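You operate a simulated robot arm through the tools that you are given. There is no shell and no other tool. Be economical: measure what you need, move in short steps, check, and stop when the job is done.

You are at the controls of a simulated robot arm. One attempt, no reset.

## Task
Dust the scale pan, level the scale, then tare the empty white tray.
Fine: the duster goes back; turn the foot knob till the bubble lies between its lines; the tabbed tray stays on the pan.

The check looks at the end state, three seconds after you hand in, the way a careful person would. Anything else that was tipped, shoved, dropped, spilled or broken makes it a failure.

## Robot
A 7-joint arm with a two-finger parallel gripper, fixed in place. Base frame: the origin is at the foot of the arm, x ahead of it, y to its left, z up. Units: m, rad, N and s.
With the tool pointing down near the work surface it reaches from about 0.42 to 0.9 m from the base axis. Its first joint turns from -2.007 to 2.007 rad. Payload 3.91 kg.
The TCP is the grasp point between the finger pads, 0.03 m short of the fingertips. In the tool frame z runs along the fingers and y along their closing line. Largest opening 0.11 m; finger width 0.02, thickness 0.01; the body of the gripper, 0.048 by 0.112 m, starts 0.055 m behind the TCP.
Orientation is that of the tool frame in the base frame, as a unit quaternion [w, x, y, z]. With the fingers straight down and closing along the base's y, the tool's x points along the base's -x, its y along +y and its z along -z.

## Interface
- The arm moves only by the tool play_rows. Its argument "rows" is a list that holds one entry, the list of rows, each a list of 7 numbers: the shift along the tool's x, y, z in m, then the turn, a rotation vector about the tool's x, y, z in rad, then the opening in per cent of the stroke, from 0 (shut) to 100 (fully open). In form: [[[dx, dy, dz, wx, wy, wz, hand], ...]]. A call has 1 to 8 rows; each row shifts and turns the commanded pose from where the row before left it, along the tool's axes as they then stand. A row lasts 0.2 s, in which the tool goes at most 0.05 m and 0.15 rad; a call with a longer step from one row to the next is refused whole, and so is a gripper value outside its range. Where a pose cannot be reached the arm comes as near as it can. A force on the tool above 40 N (or 10 N above the force at the start of the call, whichever is more), or a blocked arm, ends the call early, and 0.2 s more pass. The fingers move at their own pace (about 0.153 m/s each) and stop on an object; they squeeze with about 28 N. The grip force told is the motor's: it shows also when the fingers shut on nothing. Time passes only in rows, and 0.2 s behind the last, so rows that do not move let the fingers close. It gives the time, the measured TCP pose, the force on the tool (base axes), the opening and the grip force at its end, in the units of the frame above (readings bear some noise).
- Cameras (640 x 400 px; columns grow to the right, rows downward): "scene" is fixed at [0.0503, 0.6515, 1.4882]; the picture's right is [-0.62, -0.79, 0.00], its down [-0.38, 0.30, -0.87] and it looks along [0.68, -0.54, -0.49] (base axes); focal length 343 px, centre (320, 200). "wrist" rides on the gripper at [0.072, 0.017, -0.103] in the tool frame; the picture's right is [-0.23, 0.97, 0.00], its down [-0.76, -0.18, -0.62] and it looks along [-0.61, -0.14, 0.78] (tool axes); focal length 222 px, centre (320, 200). There is no depth. A picture from a camera that has moved, and an enlarged one, comes with that camera's place and axes in the base frame and with its lens.
- grab_frame(camera): a new picture of that camera. The clock stands still meanwhile.
- move_column(by): slides the trunk up (or, below 0, down) by that many m; the arm rides with it, the base frame stays. It gives what a move gives, with no picture.
- close_up(camera, box): a new picture of the part [left, top, right, bottom] of that camera's present view, enlarged. The clock stands still meanwhile.
- hand_in(): hands the job in; it is judged then, once.

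Work in short steps. Places have to be worked out from the pictures, the camera data and where the tool is seen: move nearer, look again, correct. Check each grasp and each placing, and mend what went wrong. You have 120 turns and 64 pictures in all, those below and enlarged ones among them. Open the gripper and draw the arm clear of the work before you hand the job in, unless the task says otherwise; then end with one line.

The tools are called after ">>>" as a command line: name --argument value ..., lists and objects as JSON in quotes. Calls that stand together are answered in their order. play_rows: Moves the arm, as the interface text tells. Its arguments: {"type":"object","properties":{"rows":{"type":"array","items":{"type":"array","items":{"type":"array","items":{"type":"number"}}}}},"required":["rows"]} The other tools are called the same way: move_column (by) slides the trunk up or down; grab_frame (camera) takes a picture; close_up (camera, box) takes an enlarged picture of a part of a camera's view; hand_in () hands the job in.

At the start:

```text
time: 0.0
eef_pos: [0.6087, -0.2683, 1.1926]
tcp_rot: [0.0, 0.0, 1.0, 0.0]
force: [0.5, 0.3, 0.3]
grip_width: 0.1098
grasp_force: 0.2
trunk travel left (down, up): [-0.8, 0.19]
```

scene: 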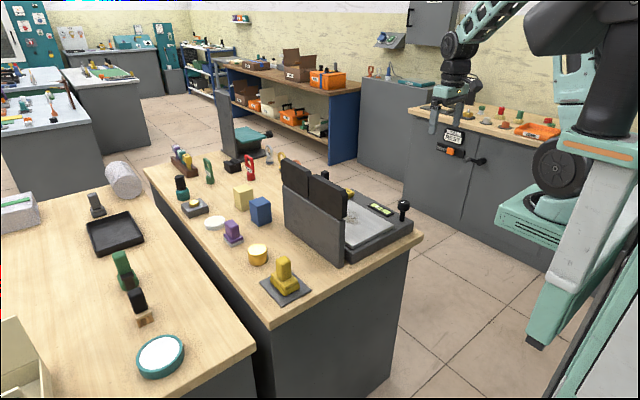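
wrist: 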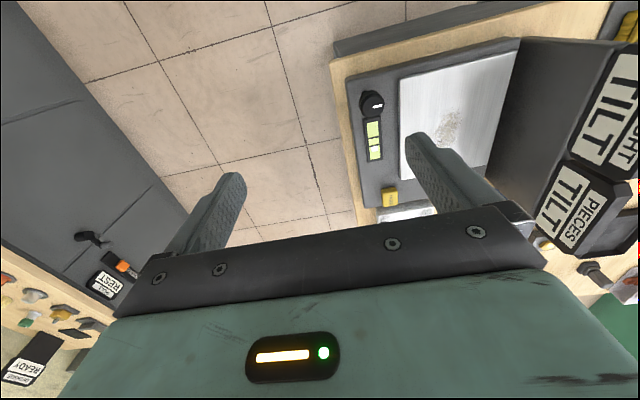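

The pictures show a bench with a scale at its end, displays, and various items, plus another bench. I start by enlarging the scene view to identify things.

>>> close_up --camera "scene" --box '[150, 130, 430, 305]'

>>> close_up --camera "scene" --box '[0, 180, 260, 400]'

>>> close_up --camera "wrist" --box '[320, 0, 640, 290]'

>>> close_up --camera "scene" --box '[400, 60, 570, 180]'

```text
2.29 times, centred on (290, 218) of scene
camera zoom: at [0.0503, 0.6515, 1.4882], right [-0.62, -0.79, 0.0], down [-0.38, 0.3, -0.87], along [0.68, -0.54, -0.49], focal length 785 px, centre (389, 160)
```

zoom: 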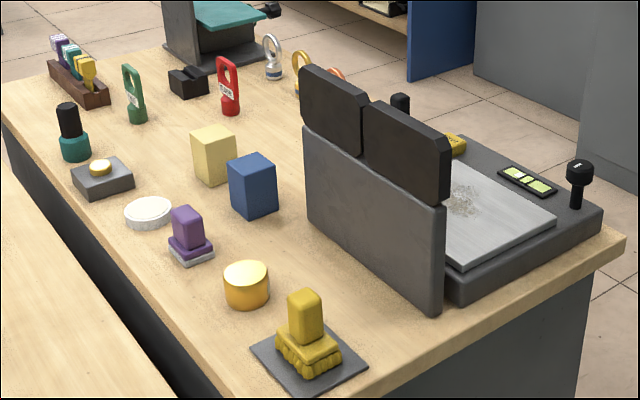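

```text
1.82 times, centred on (130, 290) of scene
camera zoom: at [0.0503, 0.6515, 1.4882], right [-0.62, -0.79, 0.0], down [-0.38, 0.3, -0.87], along [0.68, -0.54, -0.49], focal length 624 px, centre (666, 36)
```

zoom: 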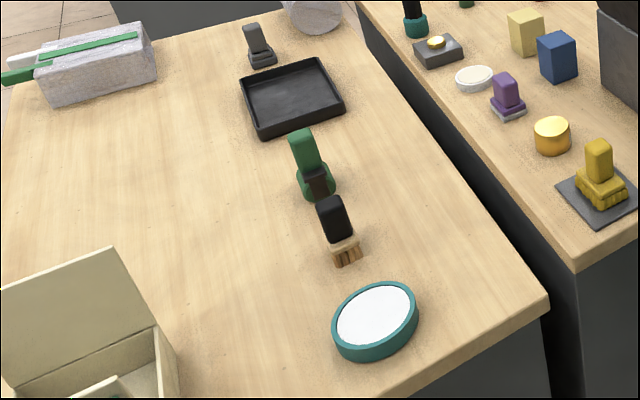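

```text
1.38 times, centred on (480, 145) of wrist
camera zoom: at [0.5391, -0.2513, 1.2968], right [0.23, 0.97, 0.0], down [0.76, -0.18, 0.62], along [0.61, -0.14, -0.78], focal length 306 px, centre (99, 276)
```

zoom: 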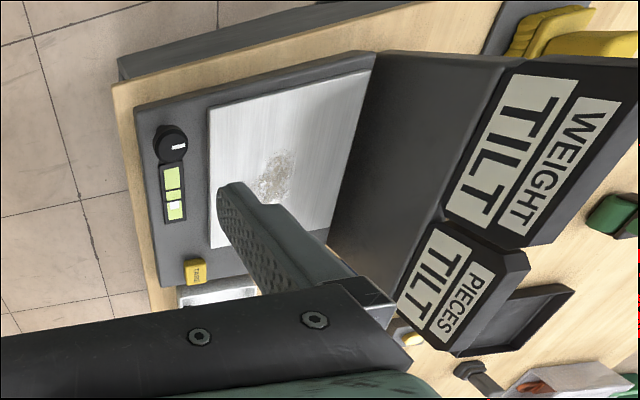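

```text
3.33 times, centred on (485, 120) of scene
camera zoom: at [0.0503, 0.6515, 1.4882], right [-0.62, -0.79, 0.0], down [-0.38, 0.3, -0.87], along [0.68, -0.54, -0.49], focal length 1144 px, centre (-230, 467)
```

zoom: 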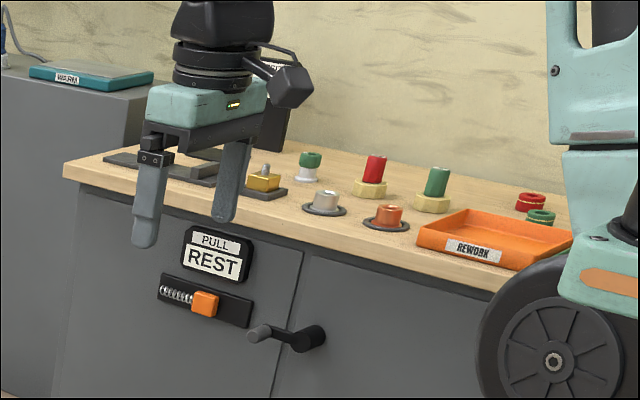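

The scale runs roughly x 0.6–0.95 with the foot knob near (0.67,-0.18), TARE near (0.92,-0.16), and what looks like the yellow brush at about (0.67,0.28). I draw the arm back and across for a wider wrist view to find the white tray.

>>> play_rows --rows '[[[0.015, 0.04, -0.01, 0, 0, 0, 100], [0.015, 0.04, -0.01, 0, 0, 0, 100], [0.015, 0.04, -0.01, 0, 0, 0, 100], [0.015, 0.04, -0.01, 0, 0, 0, 100], [0.015, 0.04, -0.01, 0, 0, 0, 100], [0.015, 0.04, -0.01, 0, 0, 0, 100]]]'

>>> grab_frame --camera "wrist"

```text
time: 1.4
eef_pos: [0.5156, -0.0273, 1.2559]
tcp_rot: [-0.001, 0.0, 1.0, 0.0]
force: [-0.5, -0.9, -0.2]
grip_width: 0.11
grasp_force: 0.0
trunk travel left (down, up): [-0.8, 0.19]
```

```text
57 pictures are left
camera wrist: at [0.4458, -0.0103, 1.3583], right [0.23, 0.97, 0.0], down [0.76, -0.18, 0.62], along [0.61, -0.14, -0.78], focal length 222 px, centre (320, 200)
```

wrist: 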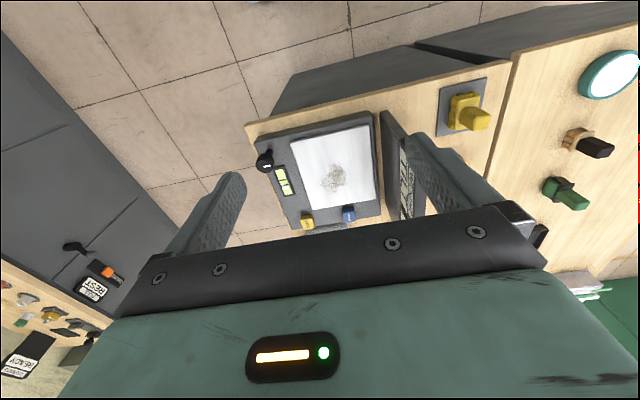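

The wrist view is blocked forward by the gripper, so I move out over the bench, at a safe height, to see the far part of it.

>>> play_rows --rows '[[[-0.045, 0.018, 0, 0, 0, 0, 100], [-0.045, 0.018, 0, 0, 0, 0, 100], [-0.045, 0.018, 0, 0, 0, 0, 100], [-0.045, 0.018, 0, 0, 0, 0, 100], [-0.045, 0.018, 0, 0, 0, 0, 100], [-0.045, 0.018, 0, 0, 0, 0, 100]]]'

>>> grab_frame --camera "wrist"

>>> grab_frame --camera "scene"

```text
time: 2.8
eef_pos: [0.7863, 0.077, 1.254]
tcp_rot: [0.0, 0.0, 1.0, 0.0]
force: [-0.2, 0.1, -0.4]
grip_width: 0.11
grasp_force: 0.0
trunk travel left (down, up): [-0.8, 0.19]
```

```text
56 pictures are left
camera wrist: at [0.7157, 0.0944, 1.3574], right [0.23, 0.97, 0.0], down [0.76, -0.18, 0.62], along [0.61, -0.14, -0.78], focal length 222 px, centre (320, 200)
```

wrist: 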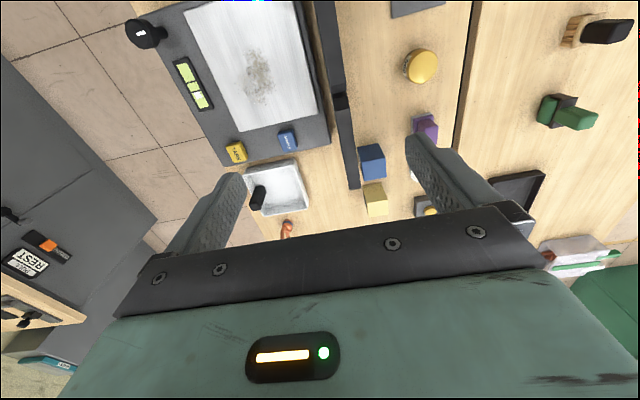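

```text
55 pictures are left
```

scene: 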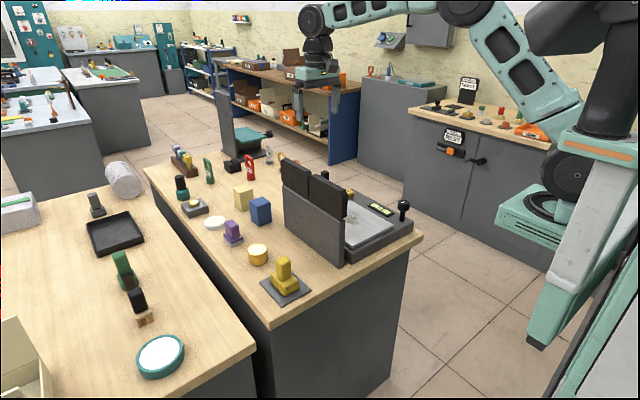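

The white tray with a black tab sits behind the scale at about (1.07,-0.12), and yellow and blue buttons are on the scale's far edge. Enlarging to read the details.

>>> close_up --camera "wrist" --box '[110, 0, 350, 240]'

>>> close_up --camera "wrist" --box '[225, 120, 325, 240]'

>>> close_up --camera "scene" --box '[240, 250, 330, 320]'

```text
1.67 times, centred on (230, 120) of wrist
camera zoom: at [0.7157, 0.0944, 1.3574], right [0.23, 0.97, 0.0], down [0.76, -0.18, 0.62], along [0.61, -0.14, -0.78], focal length 370 px, centre (470, 333)
```

zoom: 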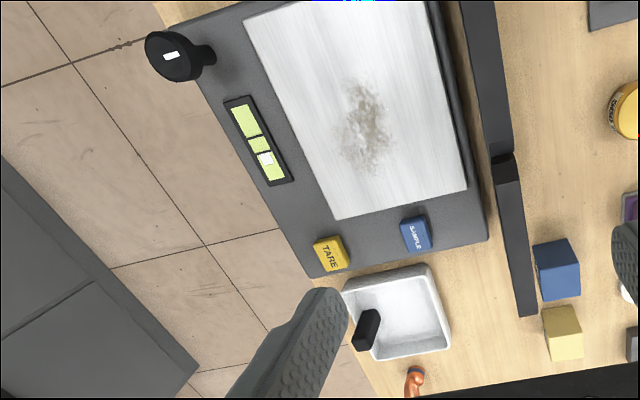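

```text
3.33 times, centred on (275, 180) of wrist
camera zoom: at [0.7157, 0.0944, 1.3574], right [0.23, 0.97, 0.0], down [0.76, -0.18, 0.62], along [0.61, -0.14, -0.78], focal length 740 px, centre (470, 267)
```

zoom: 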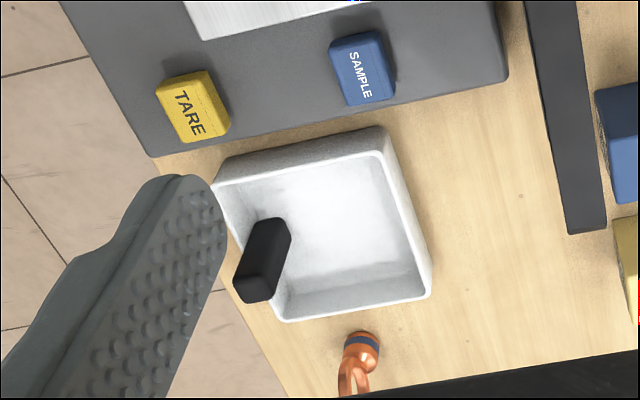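

```text
5.71 times, centred on (285, 285) of scene
camera zoom: at [0.0503, 0.6515, 1.4882], right [-0.62, -0.79, 0.0], down [-0.38, 0.3, -0.87], along [0.68, -0.54, -0.49], focal length 1962 px, centre (520, -286)
```

zoom: 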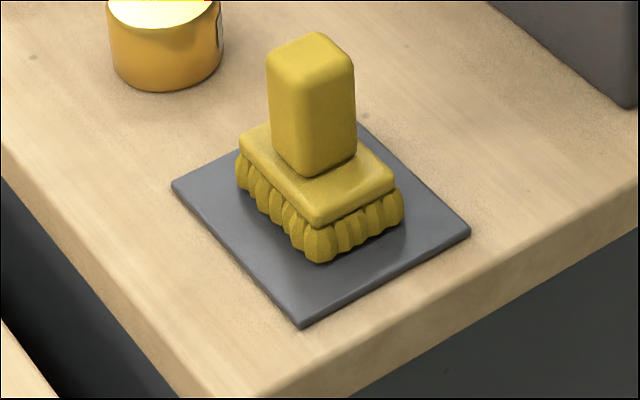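

The duster is the yellow brush on the grey mat at about (0.663,0.29), with its handle top near z 0.905. The pan triangulates to z≈0.861, x 0.65–0.866, y −0.128–0.056, with dust near (0.768,−0.044). I go above the duster.

>>> play_rows --rows '[[[0.0154, 0.0266, 0.03, 0, 0, 0, 100], [0.0154, 0.0266, 0.03, 0, 0, 0, 100], [0.0154, 0.0266, 0.03, 0, 0, 0, 100], [0.0154, 0.0266, 0.03, 0, 0, 0, 100], [0.0154, 0.0266, 0.03, 0, 0, 0, 100], [0.0154, 0.0266, 0.03, 0, 0, 0, 100], [0.0154, 0.0266, 0.03, 0, 0, 0, 100], [0.0154, 0.0266, 0.03, 0, 0, 0, 100]]]'

>>> grab_frame --camera "wrist"

>>> close_up --camera "scene" --box '[210, 180, 360, 320]'

```text
time: 4.6
eef_pos: [0.6683, 0.2935, 1.0135]
tcp_rot: [0.001, 0.0, 1.0, -0.001]
force: [-0.4, 0.0, 1.4]
grip_width: 0.1101
grasp_force: 0.0
trunk travel left (down, up): [-0.8, 0.19]
```

```text
51 pictures are left
camera wrist: at [0.5974, 0.3103, 1.1164], right [0.23, 0.97, 0.0], down [0.76, -0.18, 0.62], along [0.61, -0.14, -0.78], focal length 222 px, centre (320, 200)
```

wrist: 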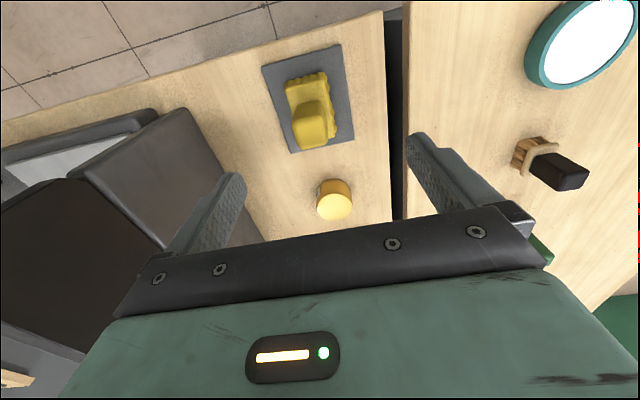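

```text
2.86 times, centred on (285, 250) of scene
camera zoom: at [0.0503, 0.6515, 1.4882], right [-0.62, -0.79, 0.0], down [-0.38, 0.3, -0.87], along [0.68, -0.54, -0.49], focal length 981 px, centre (420, 57)
```

zoom: 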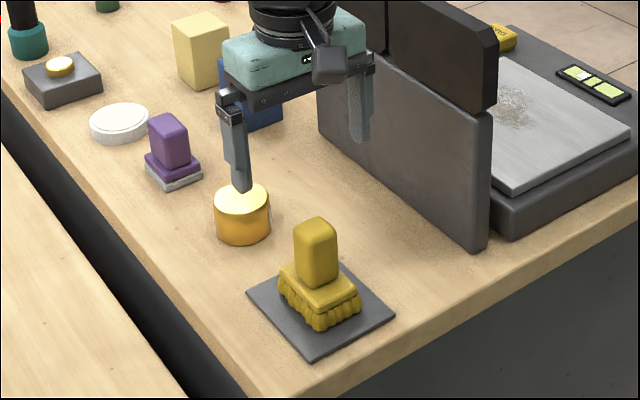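

The handle appears at about (0.673,0.284), aligned with the axes within a few degrees. I line up and descend partway with the fingers open, then check.

>>> play_rows --rows '[[[-0.005, -0.009, 0.0, 0, 0, 0, 100], [0, 0, 0.035, 0, 0, 0, 100], [0, 0, 0.03, 0, 0, 0, 100]]]'

>>> grab_frame --camera "wrist"

>>> close_up --camera "scene" --box '[210, 190, 360, 330]'

```text
time: 5.4
eef_pos: [0.6735, 0.2832, 0.9478]
tcp_rot: [0.0, 0.0, 1.0, 0.0]
force: [-0.5, 0.0, -0.2]
grip_width: 0.1101
grasp_force: 0.0
trunk travel left (down, up): [-0.8, 0.19]
```

```text
49 pictures are left
camera wrist: at [0.602, 0.3002, 1.0498], right [0.23, 0.97, 0.0], down [0.76, -0.18, 0.62], along [0.61, -0.14, -0.78], focal length 222 px, centre (320, 200)
```

wrist: 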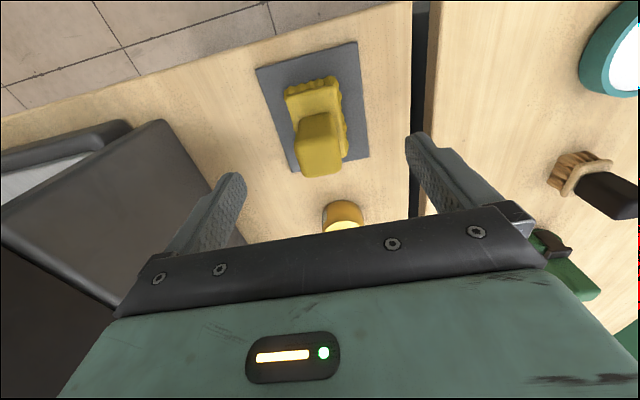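

```text
2.86 times, centred on (285, 260) of scene
camera zoom: at [0.0503, 0.6515, 1.4882], right [-0.62, -0.79, 0.0], down [-0.38, 0.3, -0.87], along [0.68, -0.54, -0.49], focal length 981 px, centre (420, 29)
```

zoom: 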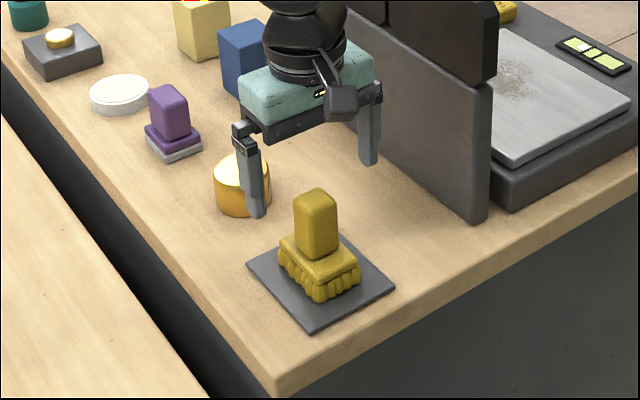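

Handle centre confirmed near (0.677,0.2845). I descend to TCP z≈0.89 and close.

>>> play_rows --rows '[[[-0.003, 0.001, 0.03, 0, 0, 0, 100], [0, 0, 0.027, 0, 0, 0, 100], [0, 0, 0, 0, 0, 0, 30], [0, 0, 0, 0, 0, 0, 10], [0, 0, 0, 0, 0, 0, 10]]]'

>>> close_up --camera "scene" --box '[210, 190, 360, 330]'

```text
time: 6.6
eef_pos: [0.6778, 0.285, 0.8928]
tcp_rot: [0.0, 0.0, 1.0, 0.0]
force: [0.8, 0.6, -0.3]
grip_width: 0.0335
grasp_force: 28.4
trunk travel left (down, up): [-0.8, 0.19]
```

```text
2.86 times, centred on (285, 260) of scene
camera zoom: at [0.0503, 0.6515, 1.4882], right [-0.62, -0.79, 0.0], down [-0.38, 0.3, -0.87], along [0.68, -0.54, -0.49], focal length 981 px, centre (420, 29)
```

zoom: 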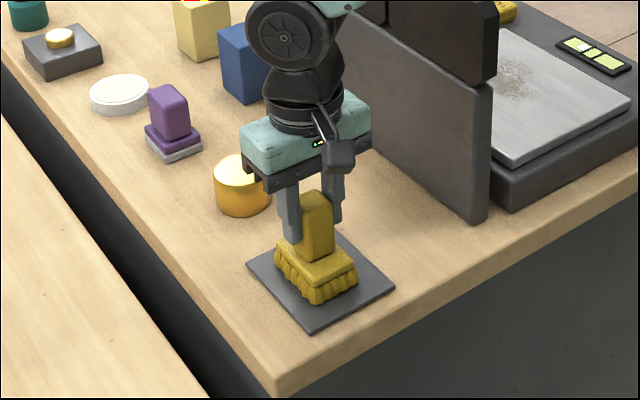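

The handle is held (width 33.5 mm). The bristle bottom is about 0.088 below the TCP. I lift well above the display boards.

>>> play_rows --rows '[[[0, 0, -0.02, 0, 0, 0, 10], [0, 0, -0.04, 0, 0, 0, 10], [0, 0, -0.045, 0, 0, 0, 10], [0, 0, -0.045, 0, 0, 0, 10], [0, 0, -0.045, 0, 0, 0, 10], [0, 0, -0.045, 0, 0, 0, 10], [0, 0, -0.045, 0, 0, 0, 10], [0, 0, -0.045, 0, 0, 0, 10]]]'

>>> grab_frame --camera "scene"

```text
time: 8.4
eef_pos: [0.6727, 0.2844, 1.2205]
tcp_rot: [-0.001, 0.0, 1.0, -0.001]
force: [1.0, -0.4, -0.6]
grip_width: 0.0333
grasp_force: 27.9
trunk travel left (down, up): [-0.8, 0.19]
```

```text
46 pictures are left
```

scene: 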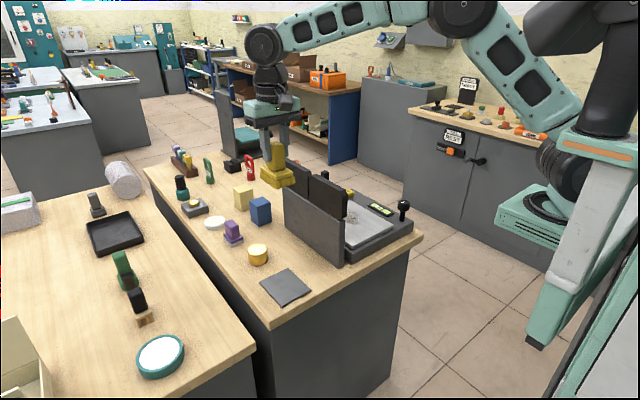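

The brush is clear, its bottom at about 1.13, above the display tops at about 1.06. I carry it over to above the pan.

>>> play_rows --rows '[[[-0.008, -0.0412, 0, 0, 0, 0, 10], [-0.008, -0.0412, 0, 0, 0, 0, 10], [-0.008, -0.0412, 0, 0, 0, 0, 10], [-0.008, -0.0412, 0, 0, 0, 0, 10], [-0.008, -0.0412, 0, 0, 0, 0, 10], [-0.008, -0.0412, 0, 0, 0, 0, 10], [-0.008, -0.0412, 0, 0, 0, 0, 10], [-0.008, -0.0412, 0, 0, 0, 0, 10]]]'

>>> play_rows --rows '[[[0, 0, 0.045, 0, 0, 0, 10], [0, 0, 0.045, 0, 0, 0, 10], [0, 0, 0.045, 0, 0, 0, 10], [0, 0, 0.045, 0, 0, 0, 10], [0, 0, 0.03, 0, 0, 0, 10]]]'

>>> grab_frame --camera "wrist"

>>> close_up --camera "scene" --box '[270, 120, 430, 270]'

```text
time: 10.2
eef_pos: [0.7385, -0.047, 1.2251]
tcp_rot: [0.0, 0.001, 1.0, 0.0]
force: [-0.2, -0.2, -1.1]
grip_width: 0.0335
grasp_force: 27.6
trunk travel left (down, up): [-0.8, 0.19]
```

```text
time: 11.4
eef_pos: [0.7371, -0.0441, 1.0135]
tcp_rot: [0.0, -0.001, 1.0, 0.0]
force: [-0.8, -0.5, -1.4]
grip_width: 0.0336
grasp_force: 28.1
trunk travel left (down, up): [-0.8, 0.19]
```

```text
45 pictures are left
camera wrist: at [0.6671, -0.0259, 1.1156], right [0.23, 0.97, 0.0], down [0.76, -0.18, 0.62], along [0.61, -0.14, -0.78], focal length 222 px, centre (320, 200)
```

wrist: 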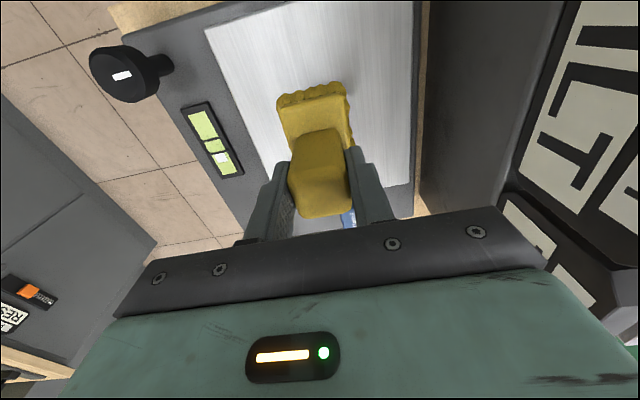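

```text
2.67 times, centred on (350, 195) of scene
camera zoom: at [0.0503, 0.6515, 1.4882], right [-0.62, -0.79, 0.0], down [-0.38, 0.3, -0.87], along [0.68, -0.54, -0.49], focal length 915 px, centre (240, 213)
```

zoom: 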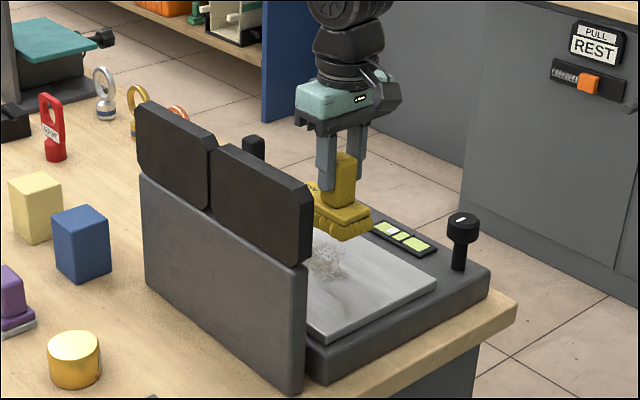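

The brush is above the pan with the level and knob clear. I lower it to just touch the pan, watching the force.

>>> play_rows --rows '[[[0, 0, 0.03, 0, 0, 0, 10], [0, 0, 0.025, 0, 0, 0, 10], [0, 0, 0.004, 0, 0, 0, 10], [0, 0, 0.004, 0, 0, 0, 10]]]'

```text
time: 12.4
eef_pos: [0.7391, -0.0442, 0.9505]
tcp_rot: [-0.001, 0.0, 1.0, 0.0]
force: [0.1, 0.1, -0.9]
grip_width: 0.0336
grasp_force: 27.9
trunk travel left (down, up): [-0.8, 0.19]
```

No contact yet; I step down by 2 mm at a time.

>>> play_rows --rows '[[[0, 0, 0.002, 0, 0, 0, 10], [0, 0, 0.002, 0, 0, 0, 10]]]'

>>> close_up --camera "scene" --box '[310, 150, 430, 260]'

```text
time: 13.0
eef_pos: [0.7395, -0.0467, 0.948]
tcp_rot: [0.0, -0.001, 1.0, 0.0]
force: [-2.2, 1.1, 3.8]
grip_width: 0.0339
grasp_force: 28.4
trunk travel left (down, up): [-0.8, 0.19]
```

```text
3.64 times, centred on (370, 205) of scene
camera zoom: at [0.0503, 0.6515, 1.4882], right [-0.62, -0.79, 0.0], down [-0.38, 0.3, -0.87], along [0.68, -0.54, -0.49], focal length 1248 px, centre (138, 182)
```

zoom: 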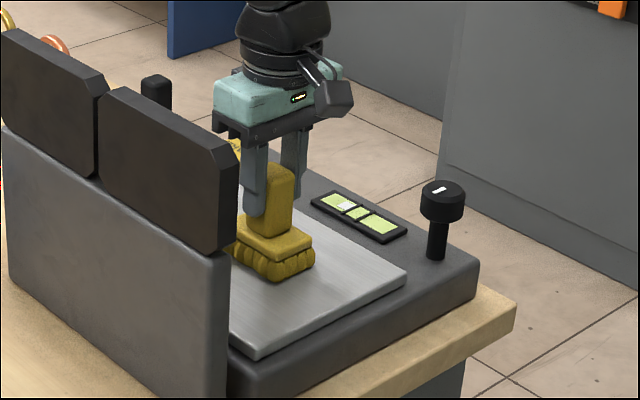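

Light contact of about 4 N. I wipe with gentle strokes over the dust patch.

>>> play_rows --rows '[[[-0.015, 0, 0, 0, 0, 0, 10], [-0.015, 0, 0, 0, 0, 0, 10], [-0.015, 0, 0, 0, 0, 0, 10], [-0.015, 0, 0, 0, 0, 0, 10], [0, 0.015, 0, 0, 0, 0, 10], [0.015, 0, 0, 0, 0, 0, 10], [0.015, 0, 0, 0, 0, 0, 10], [0.015, 0, 0, 0, 0, 0, 10]]]'

>>> play_rows --rows '[[[0.015, -0.015, 0, 0, 0, 0, 10], [0, -0.015, 0, 0, 0, 0, 10], [-0.015, 0, 0, 0, 0, 0, 10], [-0.015, 0, 0, 0, 0, 0, 10], [-0.015, 0, 0, 0, 0, 0, 10], [-0.015, 0, 0, 0, 0, 0, 10], [0, 0.015, 0, 0, 0, 0, 10], [0.015, 0, 0, 0, 0, 0, 10]]]'

>>> play_rows --rows '[[[0.015, 0, 0, 0, 0, 0, 10], [0.015, 0, 0, 0, 0, 0, 10], [0.015, 0, 0, 0, 0, 0, 10], [0.015, 0, 0, 0, 0, 0, 10], [0, 0, -0.03, 0, 0, 0, 10], [0, 0, -0.04, 0, 0, 0, 10]]]'

>>> grab_frame --camera "wrist"

>>> close_up --camera "scene" --box '[310, 150, 430, 260]'

```text
time: 14.8
eef_pos: [0.7549, -0.0296, 0.9468]
tcp_rot: [0.002, 0.0, 1.0, 0.0]
force: [6.6, 0.2, 17.1]
grip_width: 0.0337
grasp_force: 27.8
trunk travel left (down, up): [-0.8, 0.19]
```

```text
time: 16.6
eef_pos: [0.7859, -0.0439, 0.9449]
tcp_rot: [0.003, 0.0, 1.0, 0.001]
force: [7.7, 0.0, 16.4]
grip_width: 0.0335
grasp_force: 27.1
trunk travel left (down, up): [-0.8, 0.19]
```

```text
time: 18.0
eef_pos: [0.7241, -0.0459, 1.0148]
tcp_rot: [-0.001, 0.001, 1.0, 0.0]
force: [0.6, 1.0, -1.2]
grip_width: 0.0336
grasp_force: 28.6
trunk travel left (down, up): [-0.8, 0.19]
```

```text
42 pictures are left
camera wrist: at [0.6543, -0.0285, 1.1169], right [0.23, 0.97, 0.0], down [0.76, -0.18, 0.62], along [0.6, -0.14, -0.78], focal length 222 px, centre (320, 200)
```

wrist: 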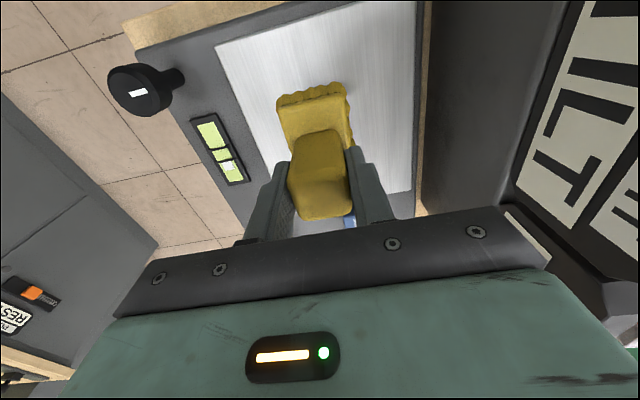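

```text
3.64 times, centred on (370, 205) of scene
camera zoom: at [0.0503, 0.6515, 1.4882], right [-0.62, -0.79, 0.0], down [-0.38, 0.3, -0.87], along [0.68, -0.54, -0.49], focal length 1248 px, centre (138, 182)
```

zoom: 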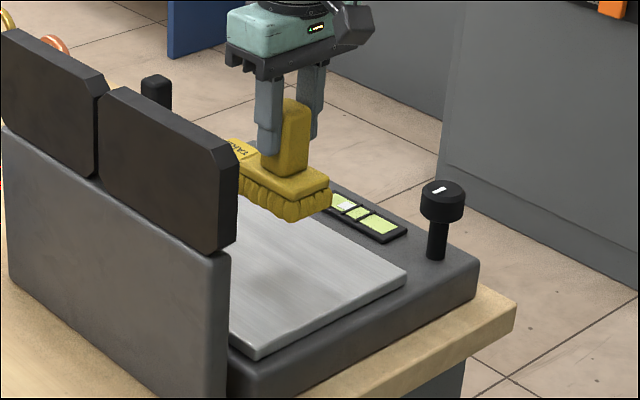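

The visible pan looks clean. I lift higher and check the whole pan.

>>> play_rows --rows '[[[0, 0, -0.045, 0, 0, 0, 10], [0, 0, -0.045, 0, 0, 0, 10], [0, 0, -0.045, 0, 0, 0, 10], [0, 0, -0.045, 0, 0, 0, 10], [0, 0, -0.03, 0, 0, 0, 10]]]'

>>> close_up --camera "scene" --box '[310, 150, 430, 260]'

>>> grab_frame --camera "wrist"

```text
time: 19.2
eef_pos: [0.7262, -0.0454, 1.2266]
tcp_rot: [0.001, 0.0, 1.0, 0.0]
force: [-0.5, 0.1, -1.6]
grip_width: 0.0335
grasp_force: 28.1
trunk travel left (down, up): [-0.8, 0.19]
```

```text
3.64 times, centred on (370, 205) of scene
camera zoom: at [0.0503, 0.6515, 1.4882], right [-0.62, -0.79, 0.0], down [-0.38, 0.3, -0.87], along [0.68, -0.54, -0.49], focal length 1248 px, centre (138, 182)
```

zoom: 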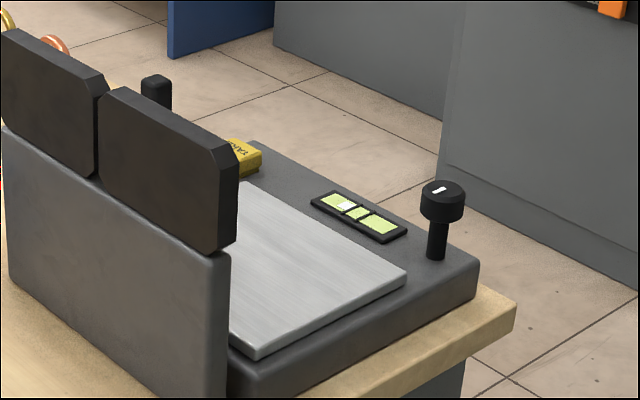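

```text
39 pictures are left
camera wrist: at [0.6546, -0.0282, 1.3299], right [0.23, 0.97, 0.0], down [0.76, -0.18, 0.62], along [0.61, -0.14, -0.78], focal length 222 px, centre (320, 200)
```

wrist: 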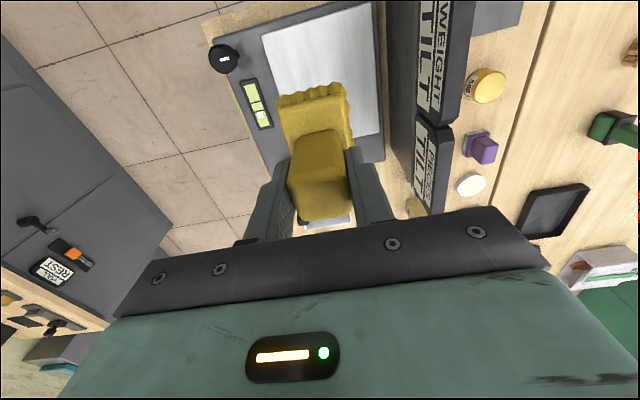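

The dust is gone. I take the duster back above its mat.

>>> play_rows --rows '[[[0.006, 0.0413, 0, 0, 0, 0, 10], [0.006, 0.0413, 0, 0, 0, 0, 10], [0.006, 0.0413, 0, 0, 0, 0, 10], [0.006, 0.0413, 0, 0, 0, 0, 10], [0.006, 0.0413, 0, 0, 0, 0, 10], [0.006, 0.0413, 0, 0, 0, 0, 10], [0.006, 0.0413, 0, 0, 0, 0, 10], [0.006, 0.0413, 0, 0, 0, 0, 10]]]'

>>> play_rows --rows '[[[0, 0, 0.045, 0, 0, 0, 10], [0, 0, 0.045, 0, 0, 0, 10], [0, 0, 0.045, 0, 0, 0, 10], [0, 0, 0.045, 0, 0, 0, 10], [0, 0, 0.045, 0, 0, 0, 10], [0, 0, 0.045, 0, 0, 0, 10], [0, 0, 0.03, 0, 0, 0, 10]]]'

```text
time: 21.0
eef_pos: [0.6788, 0.2823, 1.227]
tcp_rot: [0.0, 0.001, 1.0, 0.001]
force: [-0.6, -0.9, -1.2]
grip_width: 0.0334
grasp_force: 28.2
trunk travel left (down, up): [-0.8, 0.19]
```

```text
time: 22.6
eef_pos: [0.6743, 0.2839, 0.9253]
tcp_rot: [0.002, 0.001, 1.0, -0.001]
force: [0.1, -0.1, 0.2]
grip_width: 0.0335
grasp_force: 28.1
trunk travel left (down, up): [-0.8, 0.19]
```

Now at z 0.925; I lower the last 30 mm in small steps.

>>> play_rows --rows '[[[-0.002, 0.001, 0.015, 0, 0, 0, 10], [0, 0, 0.01, 0, 0, 0, 10], [0, 0, 0.004, 0, 0, 0, 10], [0, 0, 0.002, 0, 0, 0, 10]]]'

>>> close_up --camera "scene" --box '[210, 190, 360, 330]'

```text
time: 23.6
eef_pos: [0.6775, 0.2868, 0.8931]
tcp_rot: [0.0, 0.0, 1.0, 0.001]
force: [0.2, 0.4, -1.0]
grip_width: 0.0338
grasp_force: 28.3
trunk travel left (down, up): [-0.8, 0.19]
```

```text
2.86 times, centred on (285, 260) of scene
camera zoom: at [0.0503, 0.6515, 1.4882], right [-0.62, -0.79, 0.0], down [-0.38, 0.3, -0.87], along [0.68, -0.54, -0.49], focal length 981 px, centre (420, 29)
```

zoom: 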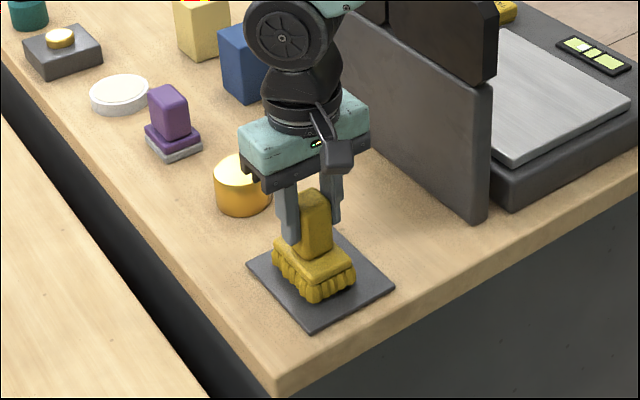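

The brush sits on its mat as before, with slight noise in height; I ease 2 mm lower to feel contact, then open and rise.

>>> play_rows --rows '[[[0, 0, 0.002, 0, 0, 0, 10], [0, 0, 0, 0, 0, 0, 10]]]'

>>> play_rows --rows '[[[0, 0, 0, 0, 0, 0, 40], [0, 0, 0, 0, 0, 0, 70], [0, 0, 0, 0, 0, 0, 70], [0, 0, -0.03, 0, 0, 0, 70], [0, 0, -0.045, 0, 0, 0, 70], [0, 0, -0.045, 0, 0, 0, 70], [0, 0, -0.045, 0, 0, 0, 70]]]'

>>> close_up --camera "scene" --box '[210, 190, 360, 330]'

```text
time: 24.2
eef_pos: [0.6792, 0.287, 0.8919]
tcp_rot: [0.001, 0.0, 1.0, 0.0]
force: [-0.5, 0.1, -1.0]
grip_width: 0.0336
grasp_force: 28.3
trunk travel left (down, up): [-0.8, 0.19]
```

```text
time: 25.8
eef_pos: [0.6766, 0.2851, 1.0549]
tcp_rot: [0.0, 0.0, 1.0, 0.0]
force: [-0.1, 0.8, -0.7]
grip_width: 0.0771
grasp_force: 0.2
trunk travel left (down, up): [-0.8, 0.19]
```

```text
2.86 times, centred on (285, 260) of scene
camera zoom: at [0.0503, 0.6515, 1.4882], right [-0.62, -0.79, 0.0], down [-0.38, 0.3, -0.87], along [0.68, -0.54, -0.49], focal length 981 px, centre (420, 29)
```

zoom: 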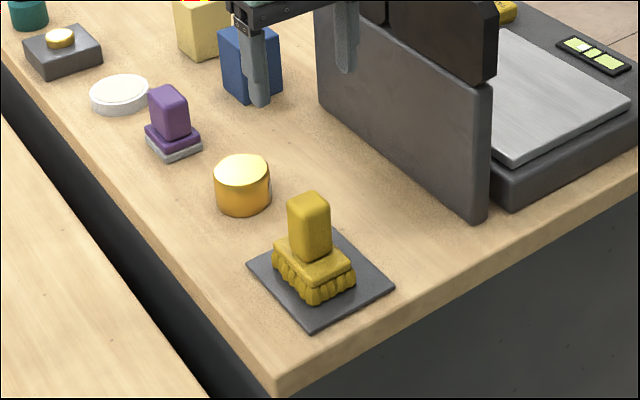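

The duster is back on its mat. Next is the foot knob, which I triangulate at about (0.663,−0.193) with cap top z≈0.91 and about 4 cm diameter. I rise over the displays and travel there.

>>> play_rows --rows '[[[0, 0, -0.045, 0, 0, 0, 100], [0, 0, -0.045, 0, 0, 0, 100], [0, 0, -0.045, 0, 0, 0, 100], [0, -0.048, 0, 0, 0, 0, 100], [0, -0.048, 0, 0, 0, 0, 100], [0, -0.048, 0, 0, 0, 0, 100], [0, -0.048, 0, 0, 0, 0, 100], [0.002, -0.048, 0, 0, 0, 0, 100]]]'

>>> play_rows --rows '[[[0.002, -0.048, 0, 0, 0, 0, 100], [0.002, -0.048, 0, 0, 0, 0, 100], [0.002, -0.048, 0, 0, 0, 0, 100], [0.002, -0.048, 0, 0, 0, 0, 100], [0.002, -0.045, 0, 0, 0, 0, 100], [0, 0, 0.045, 0, 0, 0, 100], [0, 0, 0.045, 0, 0, 0, 100], [0, 0, 0.045, 0, 0, 0, 100]]]'

>>> grab_frame --camera "wrist"

```text
time: 27.6
eef_pos: [0.6766, 0.0491, 1.1914]
tcp_rot: [0.0, -0.001, 1.0, 0.0]
force: [-0.5, 0.9, 0.9]
grip_width: 0.1099
grasp_force: 0.1
trunk travel left (down, up): [-0.8, 0.19]
```

```text
time: 29.4
eef_pos: [0.6628, -0.1915, 1.0611]
tcp_rot: [0.0, 0.0, 1.0, 0.0]
force: [0.7, 0.1, -0.4]
grip_width: 0.1099
grasp_force: 0.1
trunk travel left (down, up): [-0.8, 0.19]
```

```text
36 pictures are left
camera wrist: at [0.5918, -0.1747, 1.1634], right [0.23, 0.97, 0.0], down [0.76, -0.18, 0.62], along [0.61, -0.14, -0.78], focal length 222 px, centre (320, 200)
```

wrist: 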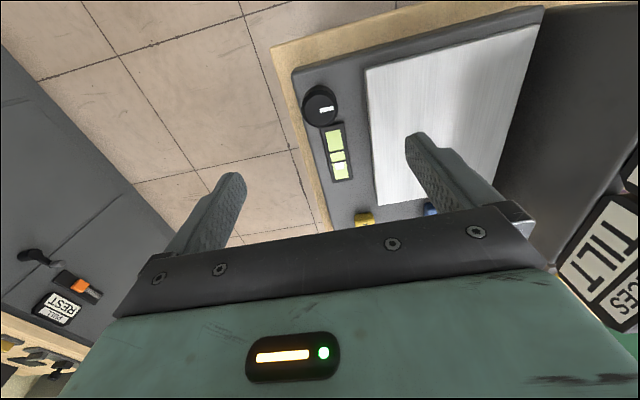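

Knob centre at about (0.660,−0.191), directly under the tool. I narrow the fingers and descend to TCP z≈0.90.

>>> play_rows --rows '[[[0.002, 0, 0.04, 0, 0, 0, 65], [0, 0, 0.04, 0, 0, 0, 65], [0, 0, 0.035, 0, 0, 0, 65]]]'

>>> grab_frame --camera "wrist"

>>> close_up --camera "scene" --box '[330, 140, 450, 250]'

```text
time: 30.2
eef_pos: [0.6632, -0.189, 0.9405]
tcp_rot: [-0.001, 0.0, 1.0, 0.0]
force: [-0.3, 0.6, 0.4]
grip_width: 0.0716
grasp_force: 0.0
trunk travel left (down, up): [-0.8, 0.19]
```

```text
35 pictures are left
camera wrist: at [0.5926, -0.1717, 1.0439], right [0.23, 0.97, 0.0], down [0.76, -0.18, 0.62], along [0.61, -0.14, -0.78], focal length 222 px, centre (320, 200)
```

wrist: 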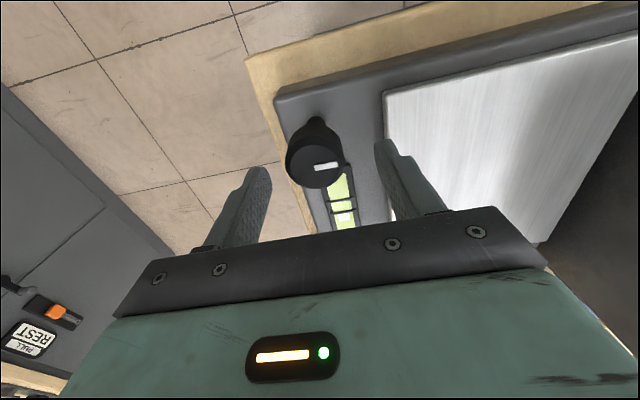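

```text
3.64 times, centred on (390, 195) of scene
camera zoom: at [0.0503, 0.6515, 1.4882], right [-0.62, -0.79, 0.0], down [-0.38, 0.3, -0.87], along [0.68, -0.54, -0.49], focal length 1248 px, centre (66, 218)
```

zoom: 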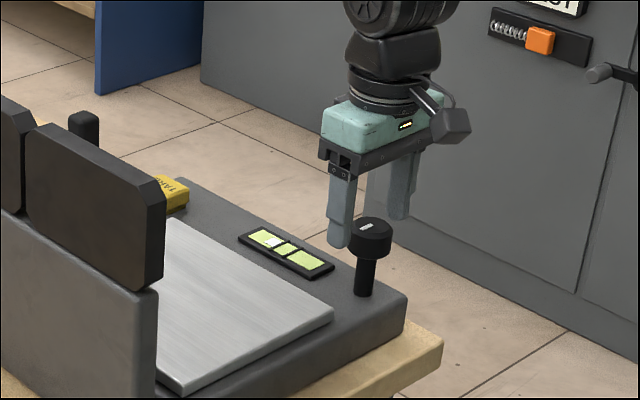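

Relative to the fingertips, the knob lies about 5 mm toward −y and 3 mm toward +x. I correct, descend to 0.898, and close gently.

>>> play_rows --rows '[[[-0.003, -0.005, 0.0, 0, 0, 0, 65], [0, 0, 0.02, 0, 0, 0, 65], [0, 0, 0.022, 0, 0, 0, 65], [0, 0, 0, 0, 0, 0, 45], [0, 0, 0, 0, 0, 0, 20], [0, 0, 0, 0, 0, 0, 20]]]'

>>> grab_frame --camera "wrist"

>>> close_up --camera "scene" --box '[350, 180, 430, 240]'

```text
time: 31.6
eef_pos: [0.6662, -0.1926, 0.8994]
tcp_rot: [-0.001, -0.002, 1.0, 0.001]
force: [0.6, 27.8, 1.2]
grip_width: 0.0397
grasp_force: 44.7
trunk travel left (down, up): [-0.8, 0.19]
```

```text
33 pictures are left
camera wrist: at [0.596, -0.1753, 1.0032], right [0.22, 0.97, 0.0], down [0.76, -0.18, 0.62], along [0.61, -0.14, -0.78], focal length 222 px, centre (320, 200)
```

wrist: 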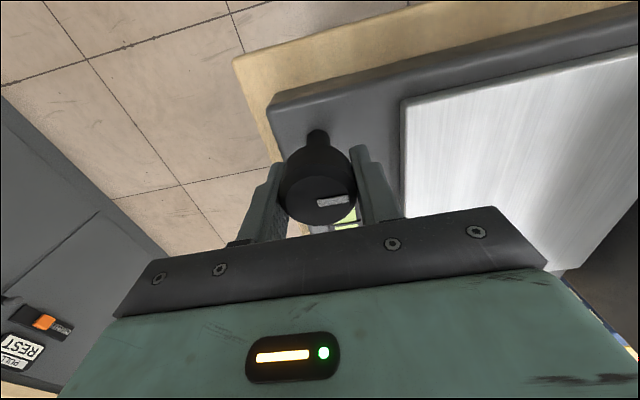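

```text
6.67 times, centred on (390, 210) of scene
camera zoom: at [0.0503, 0.6515, 1.4882], right [-0.62, -0.79, 0.0], down [-0.38, 0.3, -0.87], along [0.68, -0.54, -0.49], focal length 2288 px, centre (-147, 133)
```

zoom: 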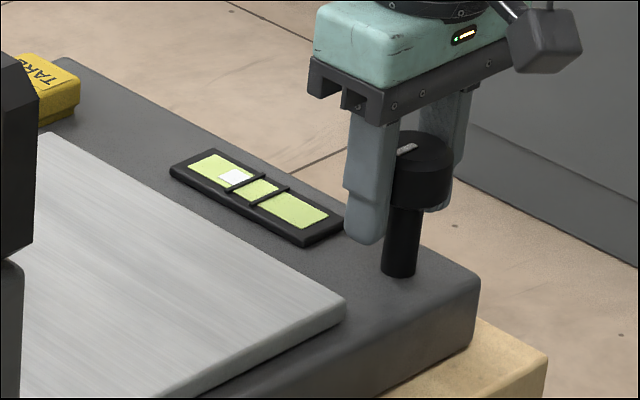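

The knob is gripped (39.7 mm) but a 28 N side load shows the command is slightly too far −y; I relax by 2.5 mm, then turn a small angle and watch the bubble.

>>> play_rows --rows '[[[0, 0.0025, 0, 0, 0, 0, 20], [0, 0, 0, 0, 0, 0.1, 20], [0, 0, 0, 0, 0, 0.1, 20], [0, 0, 0, 0, 0, 0.1, 20]]]'

>>> close_up --camera "scene" --box '[350, 180, 430, 240]'

```text
time: 32.6
eef_pos: [0.6662, -0.1924, 0.9011]
tcp_rot: [0.0, 0.15, 0.989, 0.0]
force: [3.8, 17.2, 7.8]
grip_width: 0.04
grasp_force: 45.3
trunk travel left (down, up): [-0.8, 0.19]
```

```text
6.67 times, centred on (390, 210) of scene
camera zoom: at [0.0503, 0.6515, 1.4882], right [-0.62, -0.79, 0.0], down [-0.38, 0.3, -0.87], along [0.68, -0.54, -0.49], focal length 2288 px, centre (-147, 133)
```

zoom: 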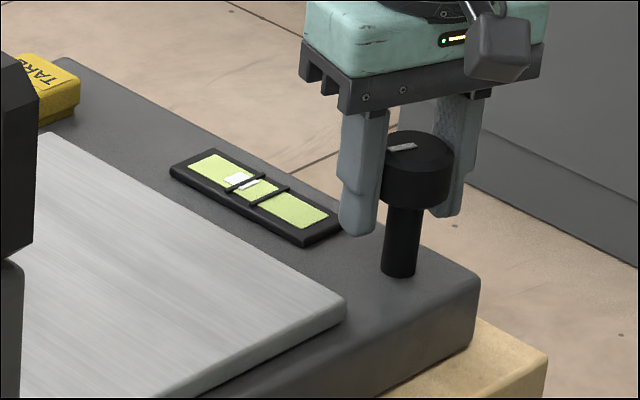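

That direction works; the bubble moved about 7 px toward the middle with about 18–20 to go. I relax more side load and turn another 0.5 rad.

>>> play_rows --rows '[[[0, 0.001, 0, 0, 0, 0.1, 20], [0, 0, 0, 0, 0, 0.1, 20], [0, 0, 0, 0, 0, 0.1, 20], [0, 0, 0, 0, 0, 0.1, 20], [0, 0, 0, 0, 0, 0.1, 20]]]'

>>> close_up --camera "scene" --box '[362, 192, 402, 222]'

```text
time: 33.8
eef_pos: [0.6659, -0.1965, 0.9011]
tcp_rot: [0.0, 0.392, 0.92, -0.001]
force: [-9.3, -14.4, 12.6]
grip_width: 0.04
grasp_force: 44.6
trunk travel left (down, up): [-0.8, 0.19]
```

```text
13.33 times, centred on (382, 207) of scene
camera zoom: at [0.0503, 0.6515, 1.4882], right [-0.62, -0.79, 0.0], down [-0.38, 0.3, -0.87], along [0.68, -0.54, -0.49], focal length 4577 px, centre (-507, 107)
```

zoom: 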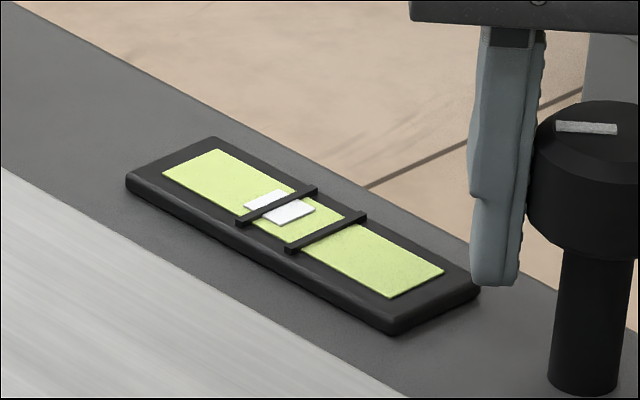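

The bubble now straddles the first line; about 23 px remain at about 30 px/rad. I turn another 0.7 rad.

>>> play_rows --rows '[[[0, 0, 0, 0, 0, 0.1, 20], [0, 0, 0, 0, 0, 0.1, 20], [0, 0, 0, 0, 0, 0.1, 20], [0, 0, 0, 0, 0, 0.1, 20], [0, 0, 0, 0, 0, 0.1, 20], [0, 0, 0, 0, 0, 0.1, 20], [0, 0, 0, 0, 0, 0.1, 20]]]'

>>> close_up --camera "scene" --box '[362, 192, 402, 222]'

```text
time: 34.5
eef_pos: [0.6651, -0.1954, 0.9006]
tcp_rot: [-0.001, 0.496, 0.868, -0.003]
force: [-9.9, -7.8, 14.2]
grip_width: 0.0395
grasp_force: 45.2
trunk travel left (down, up): [-0.8, 0.19]
stopped in row 3: the force on the tool passed its limit (the readings are from after the stop); the commanded pose is now the measured one
```

```text
13.33 times, centred on (382, 207) of scene
camera zoom: at [0.0503, 0.6515, 1.4882], right [-0.62, -0.79, 0.0], down [-0.38, 0.3, -0.87], along [0.68, -0.54, -0.49], focal length 4577 px, centre (-507, 107)
```

zoom: 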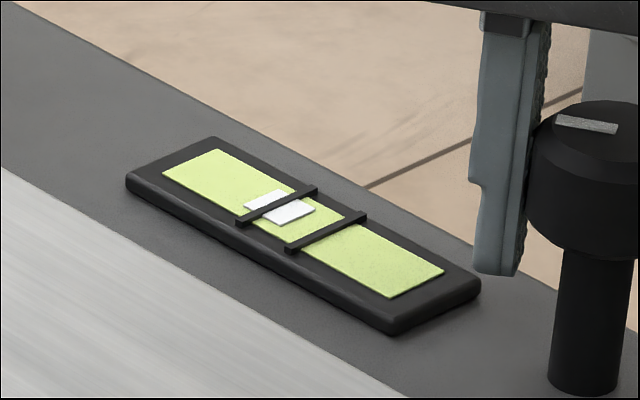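

The grip is slightly off-centre (slipping, side load). My fit of the gripped poses puts the knob axis at about (0.6635,−0.1927). I open, unwind the wrist in place with open fingers, and will regrasp centred.

>>> play_rows --rows '[[[0, 0, 0, 0, 0, 0, 45], [0, 0, 0, 0, 0, 0, 65], [0, 0, 0, 0, 0, -0.14, 65], [0, 0, 0, 0, 0, -0.14, 65], [0, 0, 0, 0, 0, -0.14, 65], [0, 0, 0, 0, 0, -0.14, 65], [0, 0, 0, 0, 0, -0.14, 65], [0, 0, 0, 0, 0, -0.14, 65]]]'

>>> play_rows --rows '[[[0, 0, 0, 0, 0, -0.14, 65], [0, 0, 0, 0, 0, -0.14, 65], [0, 0, 0, 0, 0, -0.14, 65], [0, 0, 0, 0, 0, -0.14, 65]]]'

>>> grab_frame --camera "wrist"

>>> close_up --camera "scene" --box '[362, 182, 422, 227]'

```text
time: 36.3
eef_pos: [0.6659, -0.1946, 0.9001]
tcp_rot: [-0.001, 0.096, 0.995, -0.001]
force: [0.6, 1.0, 0.1]
grip_width: 0.0716
grasp_force: 0.1
trunk travel left (down, up): [-0.8, 0.19]
```

```text
time: 37.3
eef_pos: [0.6664, -0.1958, 0.8988]
tcp_rot: [-0.001, -0.182, 0.983, -0.001]
force: [-0.3, -0.4, 0.3]
grip_width: 0.0716
grasp_force: 0.0
trunk travel left (down, up): [-0.8, 0.19]
```

```text
28 pictures are left
camera wrist: at [0.5937, -0.2045, 1.0016], right [-0.14, 0.99, 0.0], down [0.78, 0.11, 0.62], along [0.62, 0.08, -0.78], focal length 222 px, centre (320, 200)
```

wrist: 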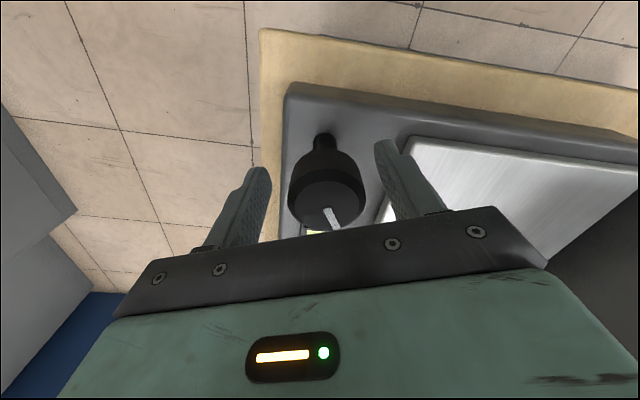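

```text
8.89 times, centred on (392, 204) of scene
camera zoom: at [0.0503, 0.6515, 1.4882], right [-0.62, -0.79, 0.0], down [-0.38, 0.3, -0.87], along [0.68, -0.54, -0.49], focal length 3051 px, centre (-320, 160)
```

zoom: 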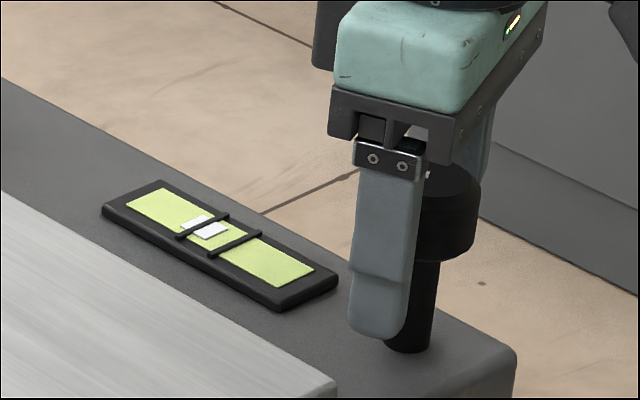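

Knob sits slightly toward +y of the finger centre. I shift 3.5 mm along tool y and close.

>>> play_rows --rows '[[[0, 0.0036, 0, 0, 0, 0, 65], [0, 0, 0, 0, 0, 0, 45], [0, 0, 0, 0, 0, 0, 20], [0, 0, 0, 0, 0, 0, 20]]]'

```text
time: 38.3
eef_pos: [0.6651, -0.1903, 0.8972]
tcp_rot: [-0.002, -0.181, 0.984, -0.001]
force: [0.1, 1.9, 0.2]
grip_width: 0.0393
grasp_force: 44.5
trunk travel left (down, up): [-0.8, 0.19]
```

Well centred now (side load under 2 N). I turn 0.5 rad and read the force.

>>> play_rows --rows '[[[0, 0, 0, 0, 0, 0.1, 20], [0, 0, 0, 0, 0, 0.1, 20], [0, 0, 0, 0, 0, 0.1, 20], [0, 0, 0, 0, 0, 0.1, 20], [0, 0, 0, 0, 0, 0.1, 20]]]'

>>> close_up --camera "scene" --box '[362, 192, 402, 222]'

```text
time: 39.5
eef_pos: [0.6643, -0.1922, 0.8985]
tcp_rot: [-0.002, 0.069, 0.998, -0.001]
force: [-1.3, -4.0, -12.5]
grip_width: 0.0393
grasp_force: 45.1
trunk travel left (down, up): [-0.8, 0.19]
```

```text
13.33 times, centred on (382, 207) of scene
camera zoom: at [0.0503, 0.6515, 1.4882], right [-0.62, -0.79, 0.0], down [-0.38, 0.3, -0.87], along [0.68, -0.54, -0.49], focal length 4577 px, centre (-507, 107)
```

zoom: 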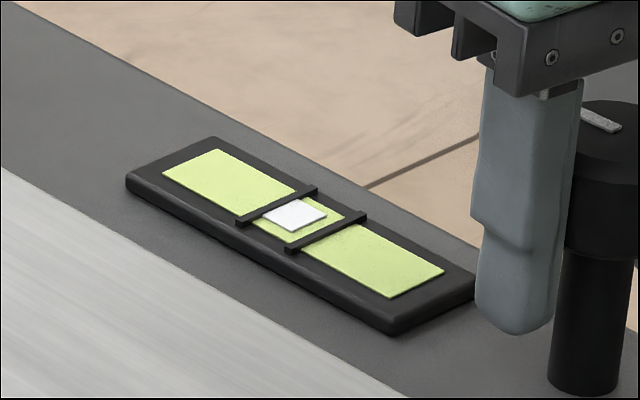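

The bubble is inside the lines but near the first one. I turn a further 0.3 rad to centre it.

>>> play_rows --rows '[[[0, 0, 0, 0, 0, 0.1, 20], [0, 0, 0, 0, 0, 0.1, 20], [0, 0, 0, 0, 0, 0.1, 20], [0, 0, 0, 0, 0, 0, 20]]]'

>>> close_up --camera "scene" --box '[362, 192, 402, 222]'

```text
time: 40.5
eef_pos: [0.6641, -0.193, 0.8984]
tcp_rot: [-0.002, 0.217, 0.976, -0.003]
force: [-7.7, -10.4, -19.9]
grip_width: 0.0395
grasp_force: 45.3
trunk travel left (down, up): [-0.8, 0.19]
```

```text
13.33 times, centred on (382, 207) of scene
camera zoom: at [0.0503, 0.6515, 1.4882], right [-0.62, -0.79, 0.0], down [-0.38, 0.3, -0.87], along [0.68, -0.54, -0.49], focal length 4577 px, centre (-507, 107)
```

zoom: 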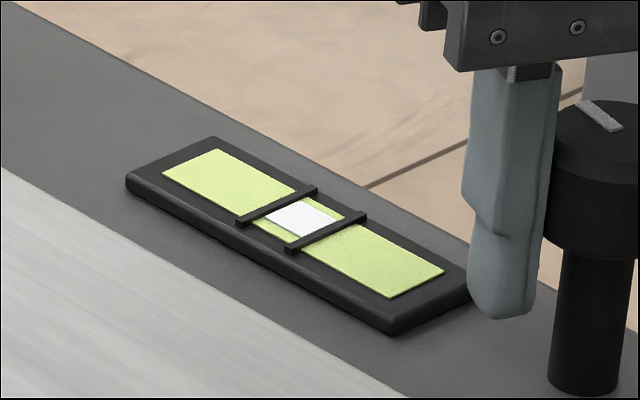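

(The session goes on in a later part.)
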